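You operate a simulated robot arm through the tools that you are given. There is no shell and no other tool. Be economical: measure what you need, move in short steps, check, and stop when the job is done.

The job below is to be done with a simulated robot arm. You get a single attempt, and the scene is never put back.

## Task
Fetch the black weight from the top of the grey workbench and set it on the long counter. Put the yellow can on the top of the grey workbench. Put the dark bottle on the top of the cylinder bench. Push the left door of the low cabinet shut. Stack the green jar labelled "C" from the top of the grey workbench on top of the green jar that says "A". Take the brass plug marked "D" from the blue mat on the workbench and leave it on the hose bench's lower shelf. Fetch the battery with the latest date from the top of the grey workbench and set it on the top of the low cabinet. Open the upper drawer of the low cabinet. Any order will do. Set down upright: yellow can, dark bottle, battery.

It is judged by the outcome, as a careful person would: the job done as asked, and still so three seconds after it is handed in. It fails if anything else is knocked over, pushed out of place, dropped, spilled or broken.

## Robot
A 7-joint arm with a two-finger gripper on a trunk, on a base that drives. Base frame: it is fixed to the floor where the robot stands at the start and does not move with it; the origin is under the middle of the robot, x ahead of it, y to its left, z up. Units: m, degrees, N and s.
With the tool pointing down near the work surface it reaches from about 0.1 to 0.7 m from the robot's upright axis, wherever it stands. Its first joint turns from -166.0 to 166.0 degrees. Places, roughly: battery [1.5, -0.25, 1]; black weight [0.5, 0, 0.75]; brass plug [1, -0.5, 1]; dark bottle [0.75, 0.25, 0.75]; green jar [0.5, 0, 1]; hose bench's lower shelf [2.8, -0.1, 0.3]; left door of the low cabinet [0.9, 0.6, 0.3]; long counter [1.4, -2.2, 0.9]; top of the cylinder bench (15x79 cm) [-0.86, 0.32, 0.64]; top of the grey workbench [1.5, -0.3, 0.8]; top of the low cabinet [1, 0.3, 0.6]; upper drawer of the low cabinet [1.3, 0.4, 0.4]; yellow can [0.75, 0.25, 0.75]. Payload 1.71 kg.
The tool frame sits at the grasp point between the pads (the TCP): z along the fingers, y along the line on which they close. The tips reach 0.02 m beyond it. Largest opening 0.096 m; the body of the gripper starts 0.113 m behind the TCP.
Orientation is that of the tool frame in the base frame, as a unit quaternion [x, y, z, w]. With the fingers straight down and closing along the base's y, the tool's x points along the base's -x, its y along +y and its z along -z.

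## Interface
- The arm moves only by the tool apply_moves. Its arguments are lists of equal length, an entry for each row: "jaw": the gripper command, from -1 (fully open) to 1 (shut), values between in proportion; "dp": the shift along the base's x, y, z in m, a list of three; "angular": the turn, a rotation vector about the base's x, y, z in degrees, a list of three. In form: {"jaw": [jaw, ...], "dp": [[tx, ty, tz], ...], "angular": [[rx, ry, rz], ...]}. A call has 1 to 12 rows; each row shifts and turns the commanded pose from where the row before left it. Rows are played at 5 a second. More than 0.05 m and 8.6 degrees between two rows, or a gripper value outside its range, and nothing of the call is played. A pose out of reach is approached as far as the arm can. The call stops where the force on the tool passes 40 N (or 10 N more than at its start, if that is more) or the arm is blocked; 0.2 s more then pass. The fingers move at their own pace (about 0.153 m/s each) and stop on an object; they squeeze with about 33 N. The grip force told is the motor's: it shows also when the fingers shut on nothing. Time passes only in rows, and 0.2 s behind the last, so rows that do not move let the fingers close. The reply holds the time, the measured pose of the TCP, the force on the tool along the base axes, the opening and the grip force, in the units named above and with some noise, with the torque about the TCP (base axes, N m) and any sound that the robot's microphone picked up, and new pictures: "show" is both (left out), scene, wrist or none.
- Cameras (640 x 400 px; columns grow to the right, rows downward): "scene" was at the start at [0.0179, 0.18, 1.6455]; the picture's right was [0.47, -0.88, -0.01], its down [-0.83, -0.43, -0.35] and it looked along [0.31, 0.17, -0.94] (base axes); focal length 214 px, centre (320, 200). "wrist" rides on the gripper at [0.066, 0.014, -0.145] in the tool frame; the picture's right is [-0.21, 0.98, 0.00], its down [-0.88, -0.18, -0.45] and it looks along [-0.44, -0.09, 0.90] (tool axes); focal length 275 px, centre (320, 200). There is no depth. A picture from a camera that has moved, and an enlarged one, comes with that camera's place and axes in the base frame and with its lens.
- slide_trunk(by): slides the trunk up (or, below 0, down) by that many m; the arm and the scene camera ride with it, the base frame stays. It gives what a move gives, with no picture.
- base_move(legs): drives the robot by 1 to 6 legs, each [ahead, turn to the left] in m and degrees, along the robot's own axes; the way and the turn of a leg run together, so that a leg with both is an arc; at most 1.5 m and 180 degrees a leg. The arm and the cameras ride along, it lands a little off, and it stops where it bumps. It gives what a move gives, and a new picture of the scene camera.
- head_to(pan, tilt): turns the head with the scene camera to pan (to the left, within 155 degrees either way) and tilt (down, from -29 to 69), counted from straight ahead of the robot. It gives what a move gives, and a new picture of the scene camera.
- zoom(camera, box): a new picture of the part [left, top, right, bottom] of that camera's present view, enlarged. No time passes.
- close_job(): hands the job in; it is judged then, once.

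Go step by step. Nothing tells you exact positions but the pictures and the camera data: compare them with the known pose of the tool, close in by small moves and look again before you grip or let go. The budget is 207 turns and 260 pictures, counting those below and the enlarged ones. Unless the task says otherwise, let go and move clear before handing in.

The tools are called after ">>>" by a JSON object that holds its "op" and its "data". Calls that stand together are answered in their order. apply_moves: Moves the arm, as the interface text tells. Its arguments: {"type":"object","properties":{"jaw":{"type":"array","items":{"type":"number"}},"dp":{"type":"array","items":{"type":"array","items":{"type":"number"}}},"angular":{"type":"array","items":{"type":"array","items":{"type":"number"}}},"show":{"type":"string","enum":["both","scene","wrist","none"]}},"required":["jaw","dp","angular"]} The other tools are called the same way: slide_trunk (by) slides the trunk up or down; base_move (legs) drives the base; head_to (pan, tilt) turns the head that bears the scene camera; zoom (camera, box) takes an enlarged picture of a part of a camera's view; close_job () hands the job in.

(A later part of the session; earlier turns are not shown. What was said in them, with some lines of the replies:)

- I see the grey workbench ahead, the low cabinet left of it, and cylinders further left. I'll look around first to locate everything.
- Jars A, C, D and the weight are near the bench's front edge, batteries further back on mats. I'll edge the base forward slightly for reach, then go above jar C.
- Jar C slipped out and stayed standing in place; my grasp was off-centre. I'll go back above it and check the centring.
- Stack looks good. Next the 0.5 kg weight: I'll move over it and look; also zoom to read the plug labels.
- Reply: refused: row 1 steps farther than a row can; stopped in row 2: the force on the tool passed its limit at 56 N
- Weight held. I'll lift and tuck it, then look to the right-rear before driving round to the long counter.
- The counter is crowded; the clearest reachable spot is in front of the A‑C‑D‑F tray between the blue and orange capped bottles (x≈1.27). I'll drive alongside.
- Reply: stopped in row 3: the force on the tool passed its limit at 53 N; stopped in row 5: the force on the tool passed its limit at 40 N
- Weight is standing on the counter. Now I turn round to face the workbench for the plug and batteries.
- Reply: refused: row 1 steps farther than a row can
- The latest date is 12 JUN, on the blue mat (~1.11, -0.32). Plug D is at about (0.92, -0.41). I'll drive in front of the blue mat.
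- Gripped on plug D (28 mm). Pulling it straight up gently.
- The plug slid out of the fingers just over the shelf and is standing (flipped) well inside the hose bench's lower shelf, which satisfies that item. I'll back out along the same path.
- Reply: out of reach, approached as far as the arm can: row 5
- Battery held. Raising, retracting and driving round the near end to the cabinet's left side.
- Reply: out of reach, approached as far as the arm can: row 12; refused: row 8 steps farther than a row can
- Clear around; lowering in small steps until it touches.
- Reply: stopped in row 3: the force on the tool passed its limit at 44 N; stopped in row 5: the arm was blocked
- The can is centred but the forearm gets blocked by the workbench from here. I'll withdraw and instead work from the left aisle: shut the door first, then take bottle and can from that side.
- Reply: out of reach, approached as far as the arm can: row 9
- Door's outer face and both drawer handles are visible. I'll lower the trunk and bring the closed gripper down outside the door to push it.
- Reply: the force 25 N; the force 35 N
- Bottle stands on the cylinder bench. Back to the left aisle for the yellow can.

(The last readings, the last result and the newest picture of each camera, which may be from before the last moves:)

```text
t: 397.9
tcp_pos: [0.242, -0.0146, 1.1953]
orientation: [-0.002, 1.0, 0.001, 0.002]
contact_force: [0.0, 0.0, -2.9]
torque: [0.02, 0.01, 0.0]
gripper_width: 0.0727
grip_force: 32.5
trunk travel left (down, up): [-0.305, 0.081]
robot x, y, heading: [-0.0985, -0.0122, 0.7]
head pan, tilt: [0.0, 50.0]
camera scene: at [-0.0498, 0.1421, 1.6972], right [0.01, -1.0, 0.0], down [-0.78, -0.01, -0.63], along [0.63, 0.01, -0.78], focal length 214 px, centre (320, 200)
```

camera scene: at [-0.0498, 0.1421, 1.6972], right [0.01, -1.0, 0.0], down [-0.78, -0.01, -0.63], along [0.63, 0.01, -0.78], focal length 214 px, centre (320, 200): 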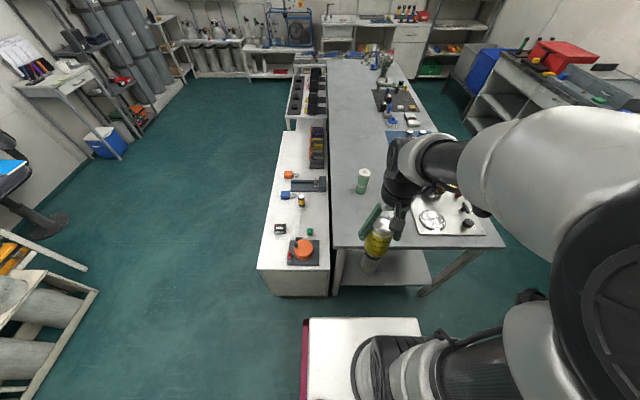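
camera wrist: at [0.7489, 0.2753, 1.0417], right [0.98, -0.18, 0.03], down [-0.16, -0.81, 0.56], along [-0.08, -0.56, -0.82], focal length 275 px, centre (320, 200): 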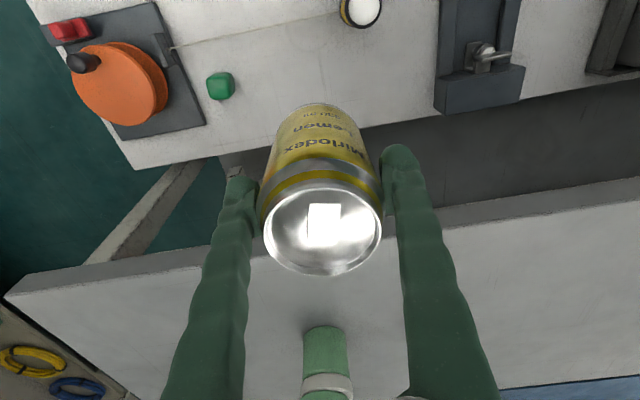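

>>> {"op": "base_move", "data": {"legs": [[0.13, 0]]}}

>>> {"op": "apply_moves", "data": {"jaw": [1, 1, 1, 1, 1, 1, 1, 1], "dp": [[0.04, -0.003, 0], [0.04, -0.003, 0], [0.04, -0.003, 0], [0.03, -0.003, -0.03], [0, 0, -0.05], [0, 0, -0.05], [0, 0, -0.05], [0, 0, 0]], "angular": [[0, 0, 0], [0, 0, 0], [0, 0, 0], [0, 0, 0], [0, 0, 0], [0, 0, 0], [0, 0, 0], [0, 0, 0]]}}

```text
t: 399.2
tcp_pos: [0.3422, -0.014, 1.2022]
orientation: [0.0, 1.0, 0.002, 0.015]
contact_force: [0.9, 1.1, -3.4]
torque: [0.03, 0.13, 0.01]
gripper_width: 0.0727
grip_force: 33.1
trunk travel left (down, up): [-0.305, 0.081]
robot x, y, heading: [0.0332, -0.0106, 0.7]
head pan, tilt: [0.0, 50.0]
camera scene: at [0.0213, 0.1428, 1.698], right [0.01, -1.0, 0.0], down [-0.75, -0.01, -0.66], along [0.66, 0.01, -0.75], focal length 214 px, centre (320, 200)
```

scene: 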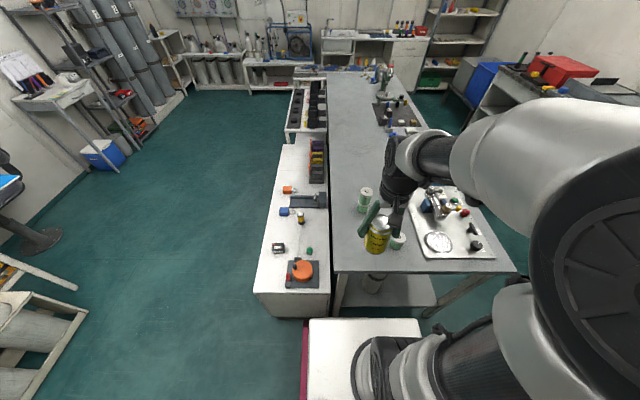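

```text
t: 401.0
tcp_pos: [0.5192, -0.0283, 1.0155]
orientation: [-0.002, 1.0, 0.002, 0.005]
contact_force: [-0.4, 0.6, -3.0]
torque: [-0.01, -0.03, 0.0]
gripper_width: 0.0725
grip_force: 32.9
trunk travel left (down, up): [-0.305, 0.081]
robot x, y, heading: [0.0384, -0.0118, 0.5]
head pan, tilt: [0.0, 50.0]
camera scene: at [0.0826, 0.1434, 1.6971], right [0.01, -1.0, 0.0], down [-0.78, -0.01, -0.63], along [0.63, 0.01, -0.78], focal length 214 px, centre (320, 200)
camera wrist: at [0.4521, -0.015, 1.1601], right [0.2, 0.98, 0.01], down [0.87, -0.18, 0.45], along [0.44, -0.09, -0.89], focal length 275 px, centre (320, 200)
```

scene: 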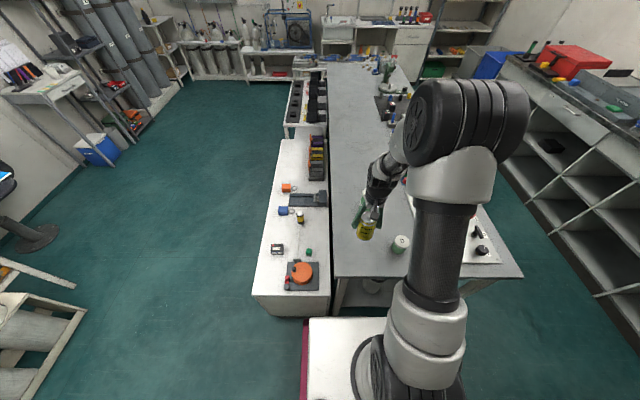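
wrist: 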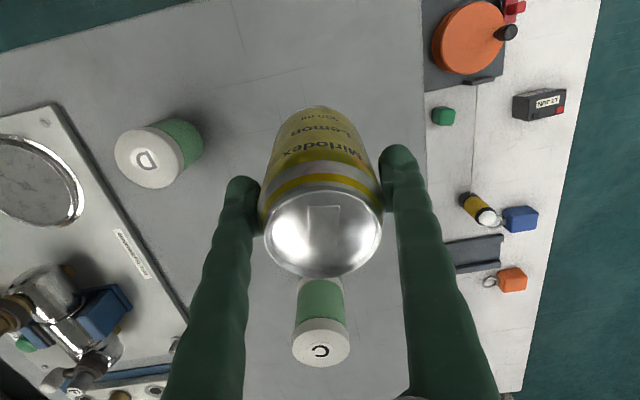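

>>> {"op": "apply_moves", "data": {"jaw": [1, 1, 1, 1, 1, 1], "dp": [[0, 0, 0], [0, 0, -0.02], [0, 0, -0.03], [0, 0, -0.02], [0, 0, -0.008], [0, 0, 0]], "angular": [[0, -3.8, 0], [0, -3.8, 0], [0, 0, 0], [0, 0, 0], [0, 0, 0], [0, 0, 0]], "show": "none"}}

>>> {"op": "zoom", "data": {"camera": "scene", "box": [330, 170, 430, 270]}}

```text
t: 402.4
tcp_pos: [0.5158, -0.0256, 0.9388]
orientation: [-0.001, 0.997, 0.002, 0.071]
contact_force: [-0.1, -0.3, -3.4]
torque: [0.0, -0.01, -0.04]
gripper_width: 0.0728
grip_force: 32.9
trunk travel left (down, up): [-0.305, 0.081]
robot x, y, heading: [0.0378, -0.0082, 0.6]
head pan, tilt: [0.0, 50.0]
```

```text
4.00 times, centred on (380, 220) of scene
camera zoom: at [0.0807, 0.1433, 1.6973], right [0.01, -1.0, 0.0], down [-0.78, -0.01, -0.63], along [0.63, 0.01, -0.78], focal length 858 px, centre (80, 120)
```

zoom: 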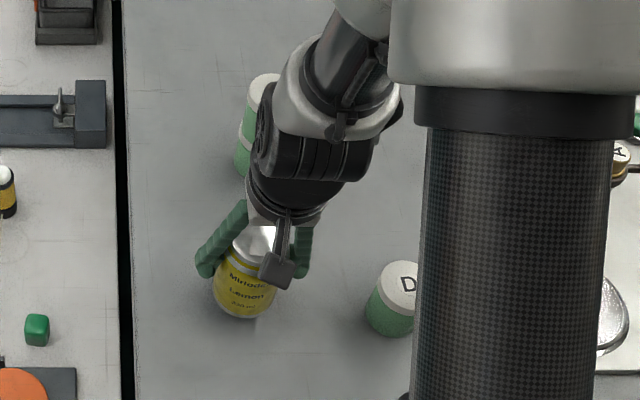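

>>> {"op": "apply_moves", "data": {"jaw": [1, 1, 1, 1], "dp": [[0, 0, -0.004], [0, 0, -0.003], [0, 0, -0.003], [0, 0, 0]], "angular": [[0, 0, 0], [0, 0, 0], [0, 0, 0], [0, 0, 0]], "show": "none"}}

```text
t: 403.4
tcp_pos: [0.5175, -0.0242, 0.9297]
orientation: [-0.001, 0.997, 0.002, 0.071]
contact_force: [0.1, 0.5, -3.6]
torque: [0.02, 0.01, -0.02]
gripper_width: 0.0729
grip_force: 33.5
trunk travel left (down, up): [-0.305, 0.081]
robot x, y, heading: [0.0375, -0.011, 0.4]
head pan, tilt: [0.0, 50.0]
```

>>> {"op": "apply_moves", "data": {"jaw": [1, 1, 1], "dp": [[0, 0, -0.003], [0, 0, -0.003], [0, 0, 0]], "angular": [[0, 0, 0], [0, 0, 0], [0, 0, 0]], "show": "none"}}

```text
t: 404.2
tcp_pos: [0.5158, -0.0252, 0.9252]
orientation: [-0.002, 0.997, 0.002, 0.075]
contact_force: [-2.6, 3.3, 35.1]
torque: [-0.06, -0.12, -0.02]
gripper_width: 0.0729
grip_force: 32.7
trunk travel left (down, up): [-0.305, 0.081]
robot x, y, heading: [0.0335, -0.0111, 0.5]
head pan, tilt: [0.0, 50.0]
```

>>> {"op": "apply_moves", "data": {"jaw": [1, -0.6, -0.9, -0.9, -0.9, -0.9, -0.9], "dp": [[0, 0, 0.003], [0, 0, 0], [0, 0, 0], [-0.003, 0, 0.03], [-0.005, 0, 0.045], [0, 0, 0.05], [0, 0, 0]], "angular": [[0, 0, 0], [0, 0, 0], [0, 0, 0], [0, 0, 0], [0, 0, 0], [0, 0, 0], [0, 0, 0]]}}

>>> {"op": "zoom", "data": {"camera": "scene", "box": [330, 170, 430, 270]}}

```text
t: 405.8
tcp_pos: [0.5103, -0.0255, 1.0519]
orientation: [-0.001, 0.997, 0.001, 0.071]
contact_force: [0.0, 0.2, -0.5]
torque: [-0.02, 0.03, -0.03]
gripper_width: 0.0912
grip_force: 0.1
trunk travel left (down, up): [-0.305, 0.081]
robot x, y, heading: [0.0371, -0.01, 0.4]
head pan, tilt: [0.0, 50.0]
camera scene: at [0.0819, 0.1433, 1.6971], right [0.01, -1.0, 0.0], down [-0.78, -0.01, -0.63], along [0.63, 0.01, -0.78], focal length 214 px, centre (320, 200)
camera wrist: at [0.424, -0.0127, 1.1863], right [0.2, 0.98, 0.03], down [0.81, -0.18, 0.56], along [0.56, -0.09, -0.83], focal length 275 px, centre (320, 200)
```

scene: 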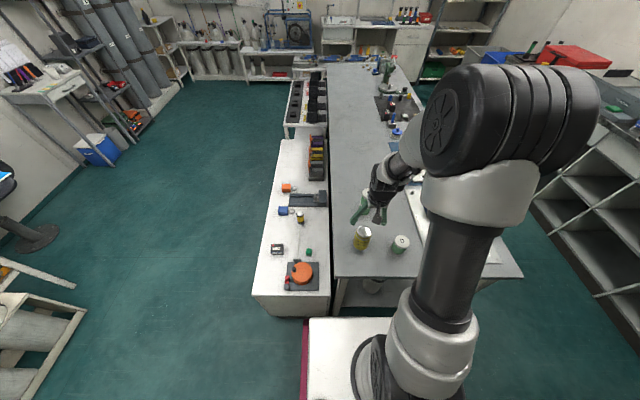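
wrist: 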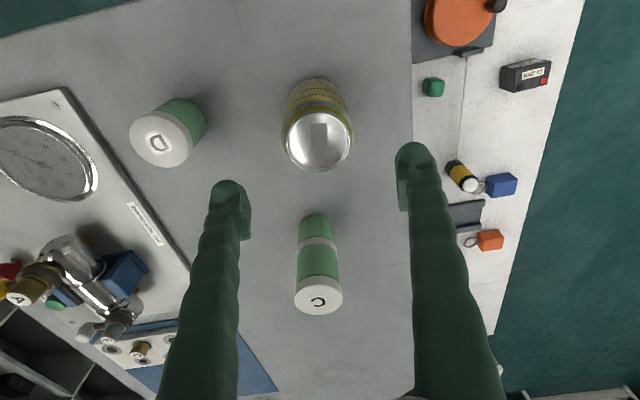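

```text
4.00 times, centred on (380, 220) of scene
camera zoom: at [0.0819, 0.1433, 1.6971], right [0.01, -1.0, 0.0], down [-0.78, -0.01, -0.63], along [0.63, 0.01, -0.78], focal length 858 px, centre (80, 120)
```

zoom: 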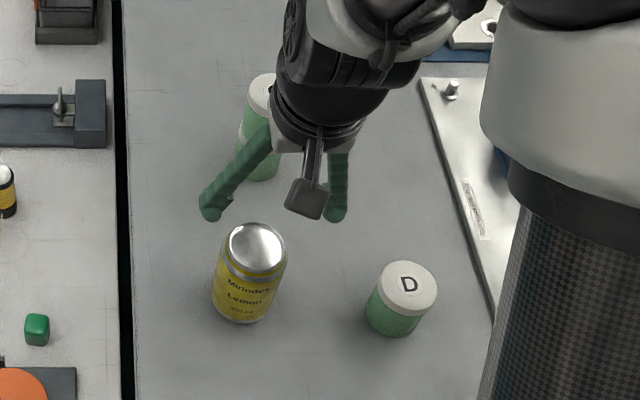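

>>> {"op": "apply_moves", "data": {"jaw": [-1, -1, -1, -1, -1, -1, -1], "dp": [[0, 0, 0.045], [0, 0, 0.04], [-0.045, 0, 0], [-0.045, 0, 0], [-0.045, 0, 0], [-0.04, 0, 0], [0, 0, 0]], "angular": [[0, 3.8, 0], [0, 3.8, 0], [0, 0, 0], [0, 0, 0], [0, 0, 0], [0, 0, 0], [0, 0, 0]], "show": "none"}}

>>> {"op": "base_move", "data": {"legs": [[-0.15, 0], [0, 89.5], [1.1, 0], [0, -90], [1.43, 0], [0, -90]]}}

>>> {"op": "zoom", "data": {"camera": "scene", "box": [160, 200, 400, 360]}}

```text
t: 407.4
tcp_pos: [0.3341, -0.0265, 1.1364]
orientation: [-0.002, 1.0, 0.001, 0.004]
contact_force: [0.0, -0.8, 0.3]
torque: [0.03, 0.02, -0.02]
gripper_width: 0.096
grip_force: 0.1
trunk travel left (down, up): [-0.305, 0.081]
robot x, y, heading: [0.0372, -0.0092, 0.2]
head pan, tilt: [0.0, 50.0]
```

```text
t: 435.4
tcp_pos: [1.2621, 0.8778, 1.1356]
orientation: [0.689, 0.725, -0.002, 0.005]
contact_force: [-0.3, 0.1, -0.6]
torque: [0.01, 0.0, -0.01]
gripper_width: 0.0961
grip_force: 0.1
trunk travel left (down, up): [-0.305, 0.081]
robot x, y, heading: [1.2682, 1.1757, -86.9]
head pan, tilt: [0.0, 50.0]
camera scene: at [1.4243, 1.1393, 1.6972], right [-1.0, -0.06, 0.0], down [-0.04, 0.78, -0.63], along [0.04, -0.63, -0.78], focal length 214 px, centre (320, 200)
```

scene: 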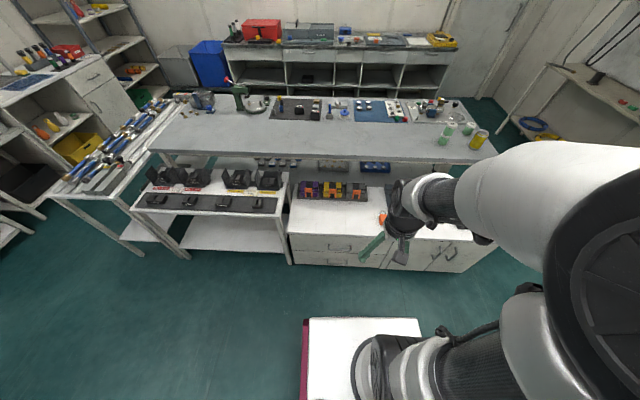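

```text
2.50 times, centred on (280, 280) of scene
camera zoom: at [1.4243, 1.1393, 1.6972], right [-1.0, -0.06, 0.0], down [-0.04, 0.78, -0.63], along [0.04, -0.63, -0.78], focal length 536 px, centre (420, 0)
```

zoom: 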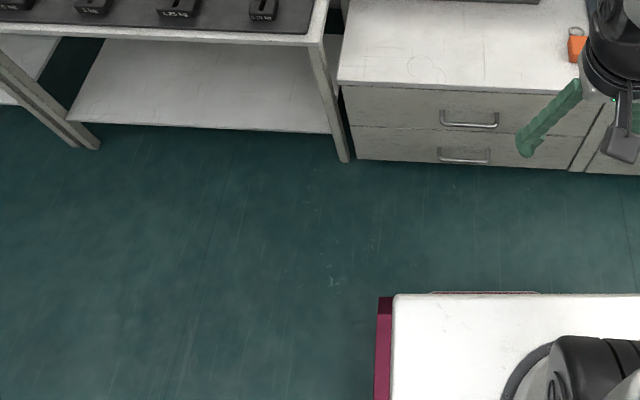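

Handle of the upper drawer is at about (1.337, 0.50, 0.41). I'll turn the wrist so the fingers close vertically, pitch it forward, then approach.

>>> {"op": "apply_moves", "data": {"jaw": [-1, -1, -1, -1, -1, -1, -1, -1, -1, -1, -1, -1], "dp": [[0, 0, 0], [0, 0, 0], [0, 0, 0], [0, 0, 0], [0, 0, 0], [0, 0, 0], [0, 0, 0], [0, 0, 0], [0, 0, 0], [0, 0, 0], [0, 0, 0], [0, 0, 0]], "angular": [[0, 0, 8], [0, 0, 8], [0, 0, 8], [0, 0, 8], [0, 0, 8], [0, 0, 8], [0, 0, 8], [0, 0, 8], [0, 0, 8], [0, 0, 8], [0, 0, 7], [0, 0, 0]], "show": "none"}}

>>> {"op": "apply_moves", "data": {"jaw": [-1, -1, -1, -1, -1, -1, -1, -1, -1, -1], "dp": [[0, 0, 0], [0, 0, 0], [0, 0, 0], [0, 0, 0], [0, 0, 0], [0, 0, 0], [0, 0, 0], [0, 0, 0], [0, 0, 0], [0, 0, 0]], "angular": [[-8, 0, 0], [-8, 0, 0], [-8, 0, 0], [-8, 0, 0], [-8, 0, 0], [-8, 0, 0], [-8, 0, 0], [-8, 0, 0], [-6, 0, 0], [0, 0, 0]], "show": "both"}}

```text
t: 438.1
tcp_pos: [1.2615, 0.8951, 1.1403]
orientation: [0.0, 1.0, 0.004, 0.013]
contact_force: [-0.1, 1.0, -0.1]
torque: [0.03, 0.01, 0.03]
gripper_width: 0.0959
grip_force: 0.1
trunk travel left (down, up): [-0.305, 0.081]
robot x, y, heading: [1.2647, 1.1772, -86.9]
head pan, tilt: [0.0, 50.0]
```

```text
t: 440.2
tcp_pos: [1.2387, 0.6975, 1.3299]
orientation: [-0.008, 0.82, -0.572, 0.011]
contact_force: [0.1, -0.2, 0.0]
torque: [0.04, 0.0, -0.03]
gripper_width: 0.096
grip_force: 0.0
out of reach, approached as far as the arm can: row 1, 2, 3, 4, 5, 6, 7, 8, 9
trunk travel left (down, up): [-0.305, 0.081]
robot x, y, heading: [1.2691, 1.1773, -87.0]
head pan, tilt: [0.0, 50.0]
camera scene: at [1.4243, 1.1398, 1.6972], right [-1.0, -0.06, 0.0], down [-0.04, 0.78, -0.63], along [0.04, -0.63, -0.78], focal length 214 px, centre (320, 200)
camera wrist: at [1.1692, 0.8363, 1.3665], right [0.21, 0.34, -0.92], down [0.86, 0.38, 0.33], along [0.46, -0.86, -0.22], focal length 275 px, centre (320, 200)
```

scene: 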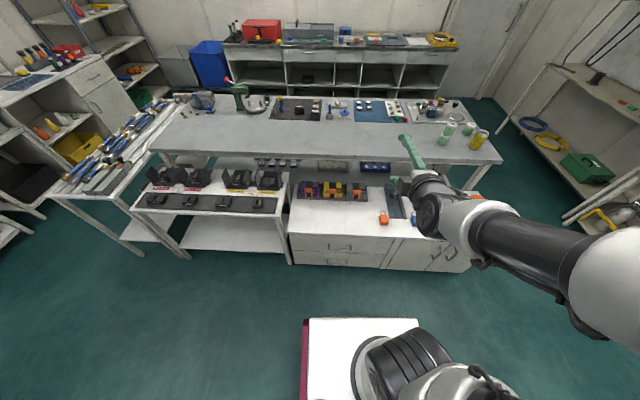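
wrist: 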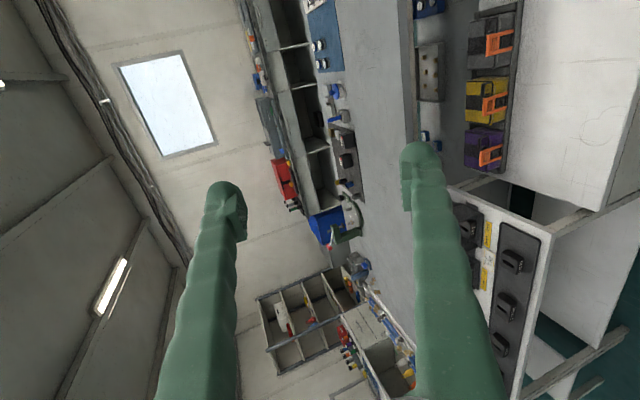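

>>> {"op": "slide_trunk", "data": {"by": -0.3}}

>>> {"op": "apply_moves", "data": {"jaw": [-1, -1, -1, -1, -1, -1, -1, -1], "dp": [[0.01, -0.04, 0], [0.01, -0.04, 0], [0.01, -0.04, 0], [0.01, -0.03, -0.03], [0.01, 0, -0.045], [0.01, 0, -0.045], [0.01, 0, -0.045], [0, 0, 0]], "angular": [[0, 0, 0], [0, 0, 0], [0, 0, 0], [0, 0, 0], [0, 0, 0], [0, 0, 0], [0, 0, 0], [0, 0, 0]]}}

```text
t: 443.2
tcp_pos: [1.2392, 0.6982, 1.0299]
orientation: [-0.007, 0.821, -0.571, 0.011]
contact_force: [-0.6, -0.1, 0.3]
torque: [0.01, 0.02, -0.02]
gripper_width: 0.096
grip_force: 0.1
trunk travel left (down, up): [-0.005, 0.381]
robot x, y, heading: [1.264, 1.1759, -87.1]
head pan, tilt: [0.0, 50.0]
```

```text
t: 445.1
tcp_pos: [1.3087, 0.5472, 0.8651]
orientation: [-0.007, 0.821, -0.571, 0.012]
contact_force: [0.9, 0.3, 0.4]
torque: [-0.02, -0.02, -0.05]
gripper_width: 0.096
grip_force: 0.0
trunk travel left (down, up): [-0.005, 0.381]
robot x, y, heading: [1.2648, 1.1738, -86.8]
head pan, tilt: [0.0, 50.0]
camera scene: at [1.4244, 1.1436, 1.3979], right [-1.0, -0.06, 0.0], down [-0.04, 0.78, -0.63], along [0.04, -0.63, -0.78], focal length 214 px, centre (320, 200)
camera wrist: at [1.2391, 0.6864, 0.9023], right [0.21, 0.35, -0.91], down [0.86, 0.37, 0.34], along [0.46, -0.86, -0.22], focal length 275 px, centre (320, 200)
```

scene: 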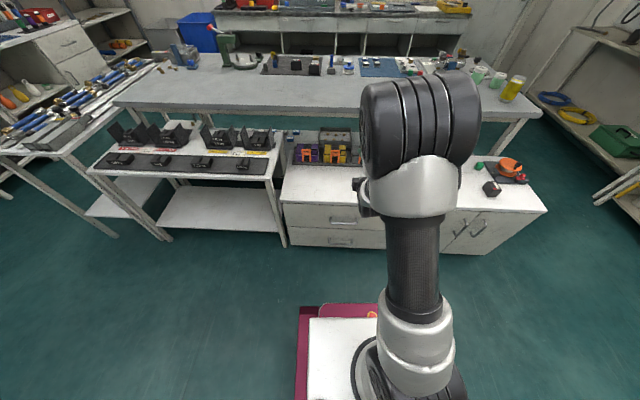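
wrist: 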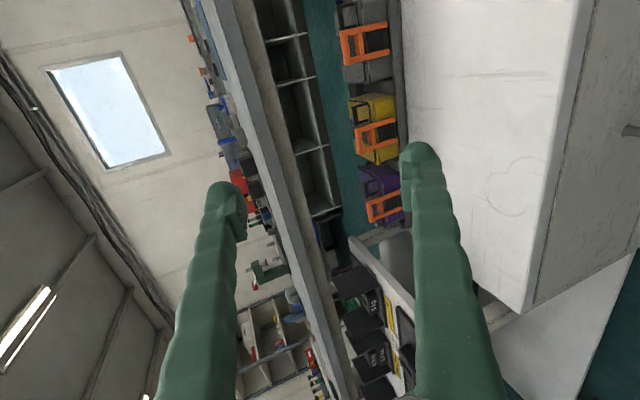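

>>> {"op": "apply_moves", "data": {"jaw": [-1, -1, -1, -1, -1, -1, -1, -1, -1, -1, -1], "dp": [[0.014, 0.035, 0], [0.014, 0.03, 0], [0, 0, -0.045], [0, 0, -0.045], [0, 0, -0.045], [0, 0, -0.045], [0, 0, -0.045], [0, 0, -0.045], [0, 0, -0.045], [0, 0, -0.045], [0, 0, 0]], "angular": [[0, 0, 0], [0, 0, 0], [0, 0, 0], [0, 0, 0], [0, 0, 0], [0, 0, 0], [0, 0, 0], [0, 0, 0], [0, 0, 0], [0, 0, 0], [0, 0, 0]]}}

```text
t: 447.4
tcp_pos: [1.3373, 0.6126, 0.5054]
orientation: [-0.008, 0.821, -0.571, 0.012]
contact_force: [-0.1, -1.0, 0.7]
torque: [-0.01, 0.0, 0.01]
gripper_width: 0.0964
grip_force: 0.1
trunk travel left (down, up): [-0.005, 0.381]
robot x, y, heading: [1.2639, 1.1725, -86.8]
head pan, tilt: [0.0, 50.0]
camera scene: at [1.4242, 1.1439, 1.3979], right [-1.0, -0.06, 0.0], down [-0.04, 0.78, -0.63], along [0.04, -0.63, -0.78], focal length 214 px, centre (320, 200)
camera wrist: at [1.2684, 0.7523, 0.5434], right [0.21, 0.35, -0.91], down [0.86, 0.37, 0.34], along [0.46, -0.86, -0.22], focal length 275 px, centre (320, 200)
```

scene: 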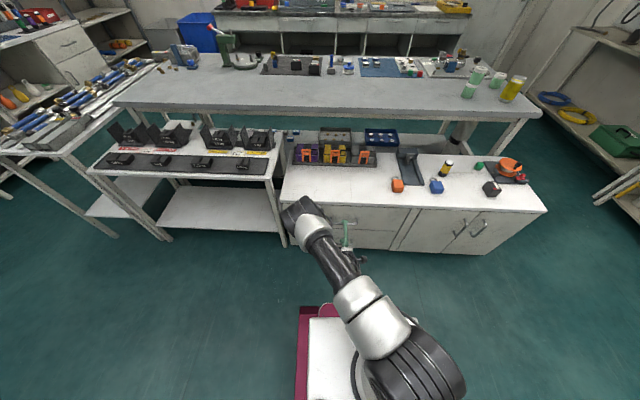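
wrist: 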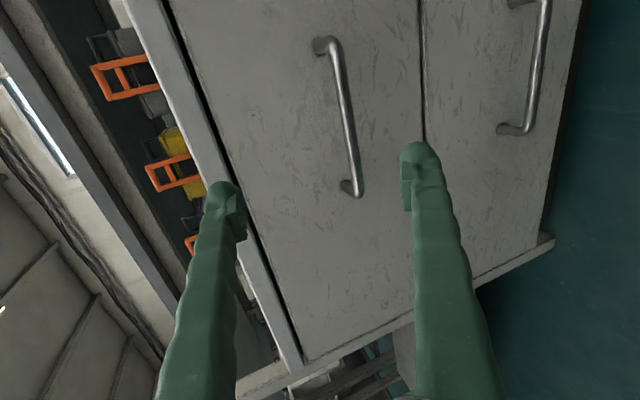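

>>> {"op": "apply_moves", "data": {"jaw": [-0.3, -0.3, -0.3, -0.3, -0.3], "dp": [[-0.005, 0, -0.02], [0, 0, -0.02], [0, 0, -0.02], [0, -0.02, -0.005], [0, 0, 0]], "angular": [[-6, 0, 0], [-6, 0, 0], [-4, 0, 0], [0, 0, 0], [0, 0, 0]], "show": "wrist"}}

```text
t: 448.6
tcp_pos: [1.332, 0.5948, 0.4415]
orientation: [-0.008, 0.734, -0.679, 0.011]
contact_force: [0.6, -0.5, -0.8]
torque: [-0.04, 0.0, -0.02]
gripper_width: 0.0624
grip_force: 0.1
trunk travel left (down, up): [-0.005, 0.381]
robot x, y, heading: [1.2649, 1.1793, -86.7]
head pan, tilt: [0.0, 50.0]
camera wrist: at [1.2627, 0.7379, 0.4385], right [0.21, 0.08, -0.97], down [0.86, 0.45, 0.22], along [0.46, -0.89, 0.02], focal length 275 px, centre (320, 200)
```

wrist: 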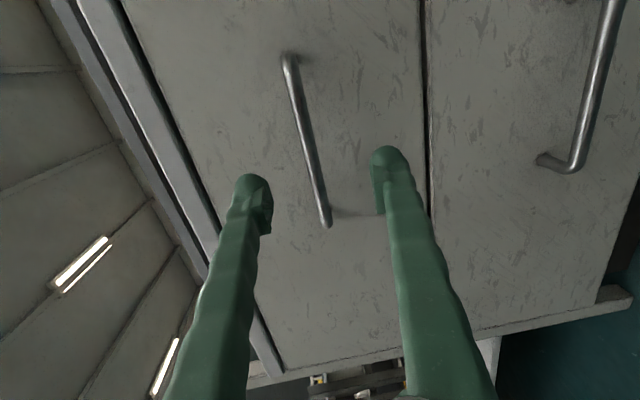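

>>> {"op": "apply_moves", "data": {"jaw": [-0.3, -0.3, -0.3, -0.3, 1, 1, 1], "dp": [[0, -0.035, 0], [0, -0.03, 0], [0, -0.018, 0], [0, 0, 0], [0, 0, 0], [0, 0, 0], [0, 0, 0]], "angular": [[0, 0, 0], [0, 0, 0], [0, 0, 0], [0, 0, 0], [0, 0, 0], [0, 0, 0], [0, 0, 0]], "show": "wrist"}}

```text
t: 450.2
tcp_pos: [1.3312, 0.5129, 0.442]
orientation: [-0.009, 0.734, -0.679, 0.01]
contact_force: [-0.7, -1.5, 0.4]
torque: [-0.04, 0.05, 0.05]
gripper_width: 0.0061
grip_force: 34.1
trunk travel left (down, up): [-0.005, 0.381]
robot x, y, heading: [1.2674, 1.1732, -86.9]
head pan, tilt: [0.0, 50.0]
camera wrist: at [1.2627, 0.6558, 0.4391], right [0.21, 0.08, -0.97], down [0.86, 0.45, 0.22], along [0.46, -0.89, 0.02], focal length 275 px, centre (320, 200)
```

wrist: 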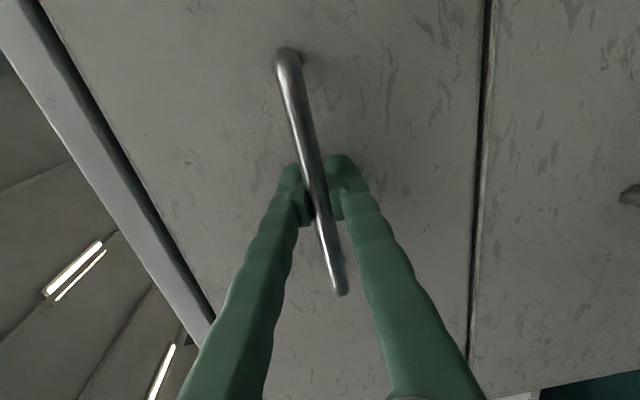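

>>> {"op": "apply_moves", "data": {"jaw": [1, 1, 1, 1, 1, 1, 1, 1], "dp": [[0, 0.01, 0], [0, 0.015, 0], [0, 0.02, 0], [0, 0.02, 0], [0, 0.025, 0], [0, 0.025, 0], [0, 0.025, 0], [0, 0, 0]], "angular": [[0, 0, 0], [0, 0, 0], [0, 0, 0], [0, 0, 0], [0, 0, 0], [0, 0, 0], [0, 0, 0], [0, 0, 0]], "show": "scene"}}

```text
t: 452.1
tcp_pos: [1.3323, 0.6533, 0.4419]
orientation: [-0.008, 0.733, -0.681, 0.009]
contact_force: [-15.5, 0.4, 11.5]
torque: [0.12, 0.04, 0.13]
gripper_width: 0.0059
grip_force: 34.0
trunk travel left (down, up): [-0.005, 0.381]
robot x, y, heading: [1.2651, 1.1735, -86.7]
head pan, tilt: [0.0, 50.0]
camera scene: at [1.4234, 1.145, 1.3981], right [-1.0, -0.06, 0.0], down [-0.04, 0.78, -0.63], along [0.04, -0.63, -0.78], focal length 214 px, centre (320, 200)
```

scene: 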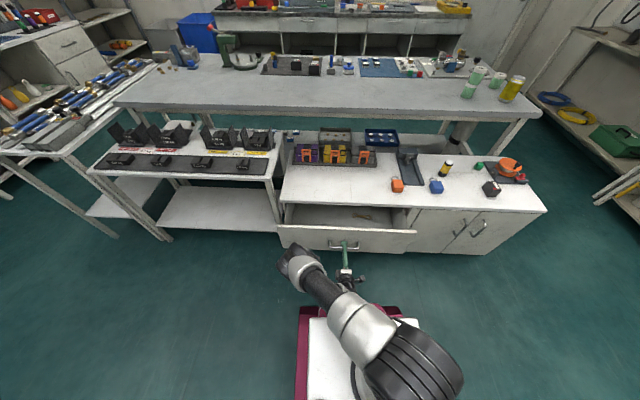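

>>> {"op": "apply_moves", "data": {"jaw": [1, 1, 1, 1, 1, 1], "dp": [[0, 0.02, 0], [0, 0.02, 0], [0, 0.02, 0], [0, 0.02, 0], [0, 0.02, 0], [0, 0, 0]], "angular": [[0, 0, 0], [0, 0, 0], [0, 0, 0], [0, 0, 0], [0, 0, 0], [0, 0, 0]], "show": "scene"}}

```text
t: 452.9
tcp_pos: [1.3317, 0.7035, 0.4438]
orientation: [-0.004, 0.73, -0.683, 0.014]
contact_force: [4.5, -0.6, -85.9]
torque: [-1.09, 0.41, -1.32]
gripper_width: 0.0083
grip_force: 34.6
trunk travel left (down, up): [-0.005, 0.381]
robot x, y, heading: [1.2656, 1.1773, -86.8]
head pan, tilt: [0.0, 50.0]
stopped in row 4: the force on the tool passed its limit at 53 N (the readings are from after the stop); the commanded pose is now the measured one
camera scene: at [1.4251, 1.1389, 1.3965], right [-1.0, -0.06, 0.0], down [-0.04, 0.78, -0.63], along [0.03, -0.63, -0.78], focal length 214 px, centre (320, 200)
```

scene: 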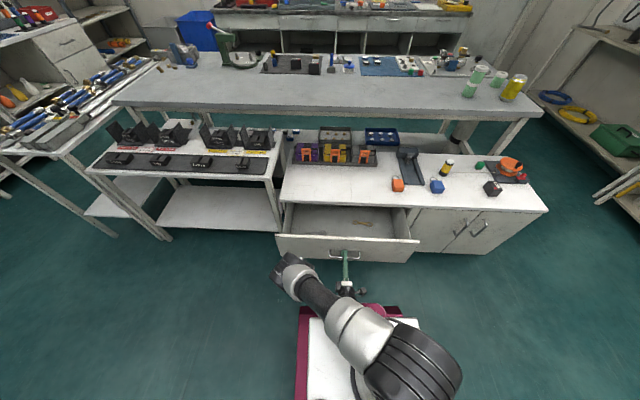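

Drawer is open about 19 cm. I'll release the handle and back off with the base.

>>> {"op": "apply_moves", "data": {"jaw": [-0.3, -0.3, -0.3], "dp": [[0, 0, 0], [0, 0, 0], [0, 0, 0]], "angular": [[0, 0, 0], [0, 0, 0], [0, 0, 0]], "show": "wrist"}}

```text
t: 453.7
tcp_pos: [1.3325, 0.7038, 0.4529]
orientation: [-0.009, 0.722, -0.692, 0.013]
contact_force: [-0.8, -0.1, 0.5]
torque: [-0.01, 0.0, -0.02]
gripper_width: 0.0623
grip_force: 0.0
trunk travel left (down, up): [-0.005, 0.381]
robot x, y, heading: [1.2682, 1.1784, -86.6]
head pan, tilt: [0.0, 50.0]
camera wrist: at [1.2625, 0.8468, 0.446], right [0.21, 0.05, -0.98], down [0.86, 0.46, 0.21], along [0.46, -0.89, 0.06], focal length 275 px, centre (320, 200)
```

wrist: 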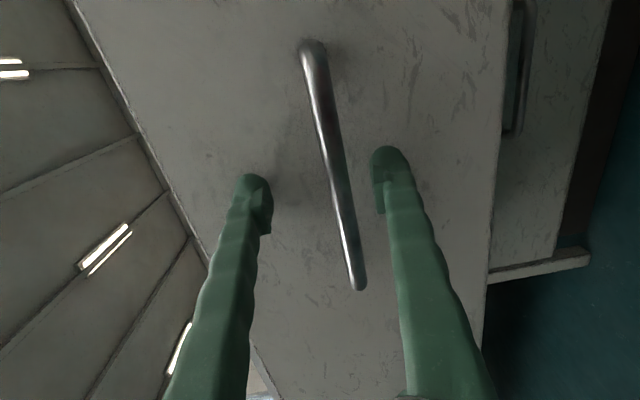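

>>> {"op": "base_move", "data": {"legs": [[-0.25, 0]]}}

>>> {"op": "zoom", "data": {"camera": "scene", "box": [260, 60, 560, 260]}}

```text
t: 455.6
tcp_pos: [1.3183, 0.9522, 0.4546]
orientation: [-0.009, 0.722, -0.692, 0.013]
contact_force: [-0.8, -0.9, 0.6]
torque: [0.04, -0.01, 0.02]
gripper_width: 0.0626
grip_force: 0.0
trunk travel left (down, up): [-0.005, 0.381]
robot x, y, heading: [1.2515, 1.4233, -87.1]
head pan, tilt: [0.0, 50.0]
camera scene: at [1.4103, 1.3919, 1.3979], right [-1.0, -0.06, 0.0], down [-0.04, 0.78, -0.63], along [0.03, -0.63, -0.78], focal length 214 px, centre (320, 200)
```

scene: 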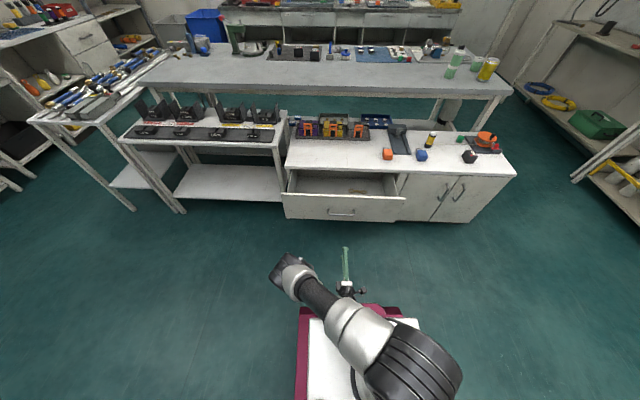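

```text
2.00 times, centred on (410, 160) of scene
camera zoom: at [1.4103, 1.3919, 1.3979], right [-1.0, -0.06, 0.0], down [-0.04, 0.78, -0.63], along [0.03, -0.63, -0.78], focal length 429 px, centre (140, 280)
```

zoom: 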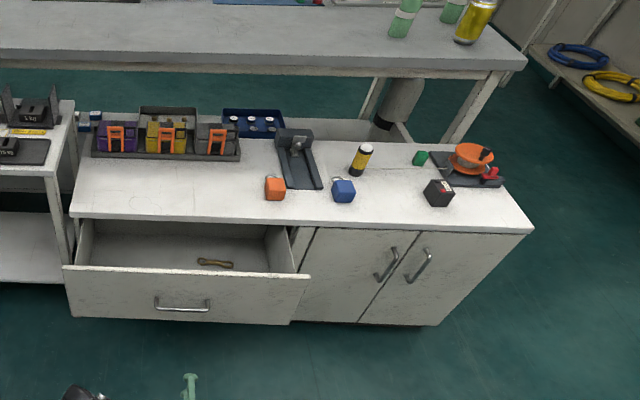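

Everything checks out in the views: door flush, upper drawer open, battery, can, bottle and stack standing, weight and plug placed. The arm is clear, so I'm handing in.

>>> {"op": "close_job", "data": {}}

```text
The job is handed in.
```

I've handed in the job with all eight tasks done, but the plug was dropped on its shelf rather than set down.

- **Weight:** The black 0.5 kg weight is on the long counter, between the blue-capped and orange-capped bottles in front of the A/C/D/F tray.
- **Yellow can:** It stands upright on the grey workbench.
- **Dark bottle:** It stands upright on the cylinder bench.
- **Left door:** It is pushed shut and looks flush with the right door.
- **Green jars:** "C" is stacked on "A" and was still standing in the last view. On the first attempt "C" slipped from the gripper but stayed upright where it was.
- **Brass plug "D":** It slipped out of the fingers just above the hose bench's lower shelf. It landed well inside the shelf and is standing upside down, which I left because you didn't ask for it upright.
- **Battery:** The one dated 12 JUN was the latest of the three I found. It stands upright on the low cabinet.
- **Upper drawer:** It is open about 19 cm. The arm reached its force limit there, so the drawer may not be at its full travel.
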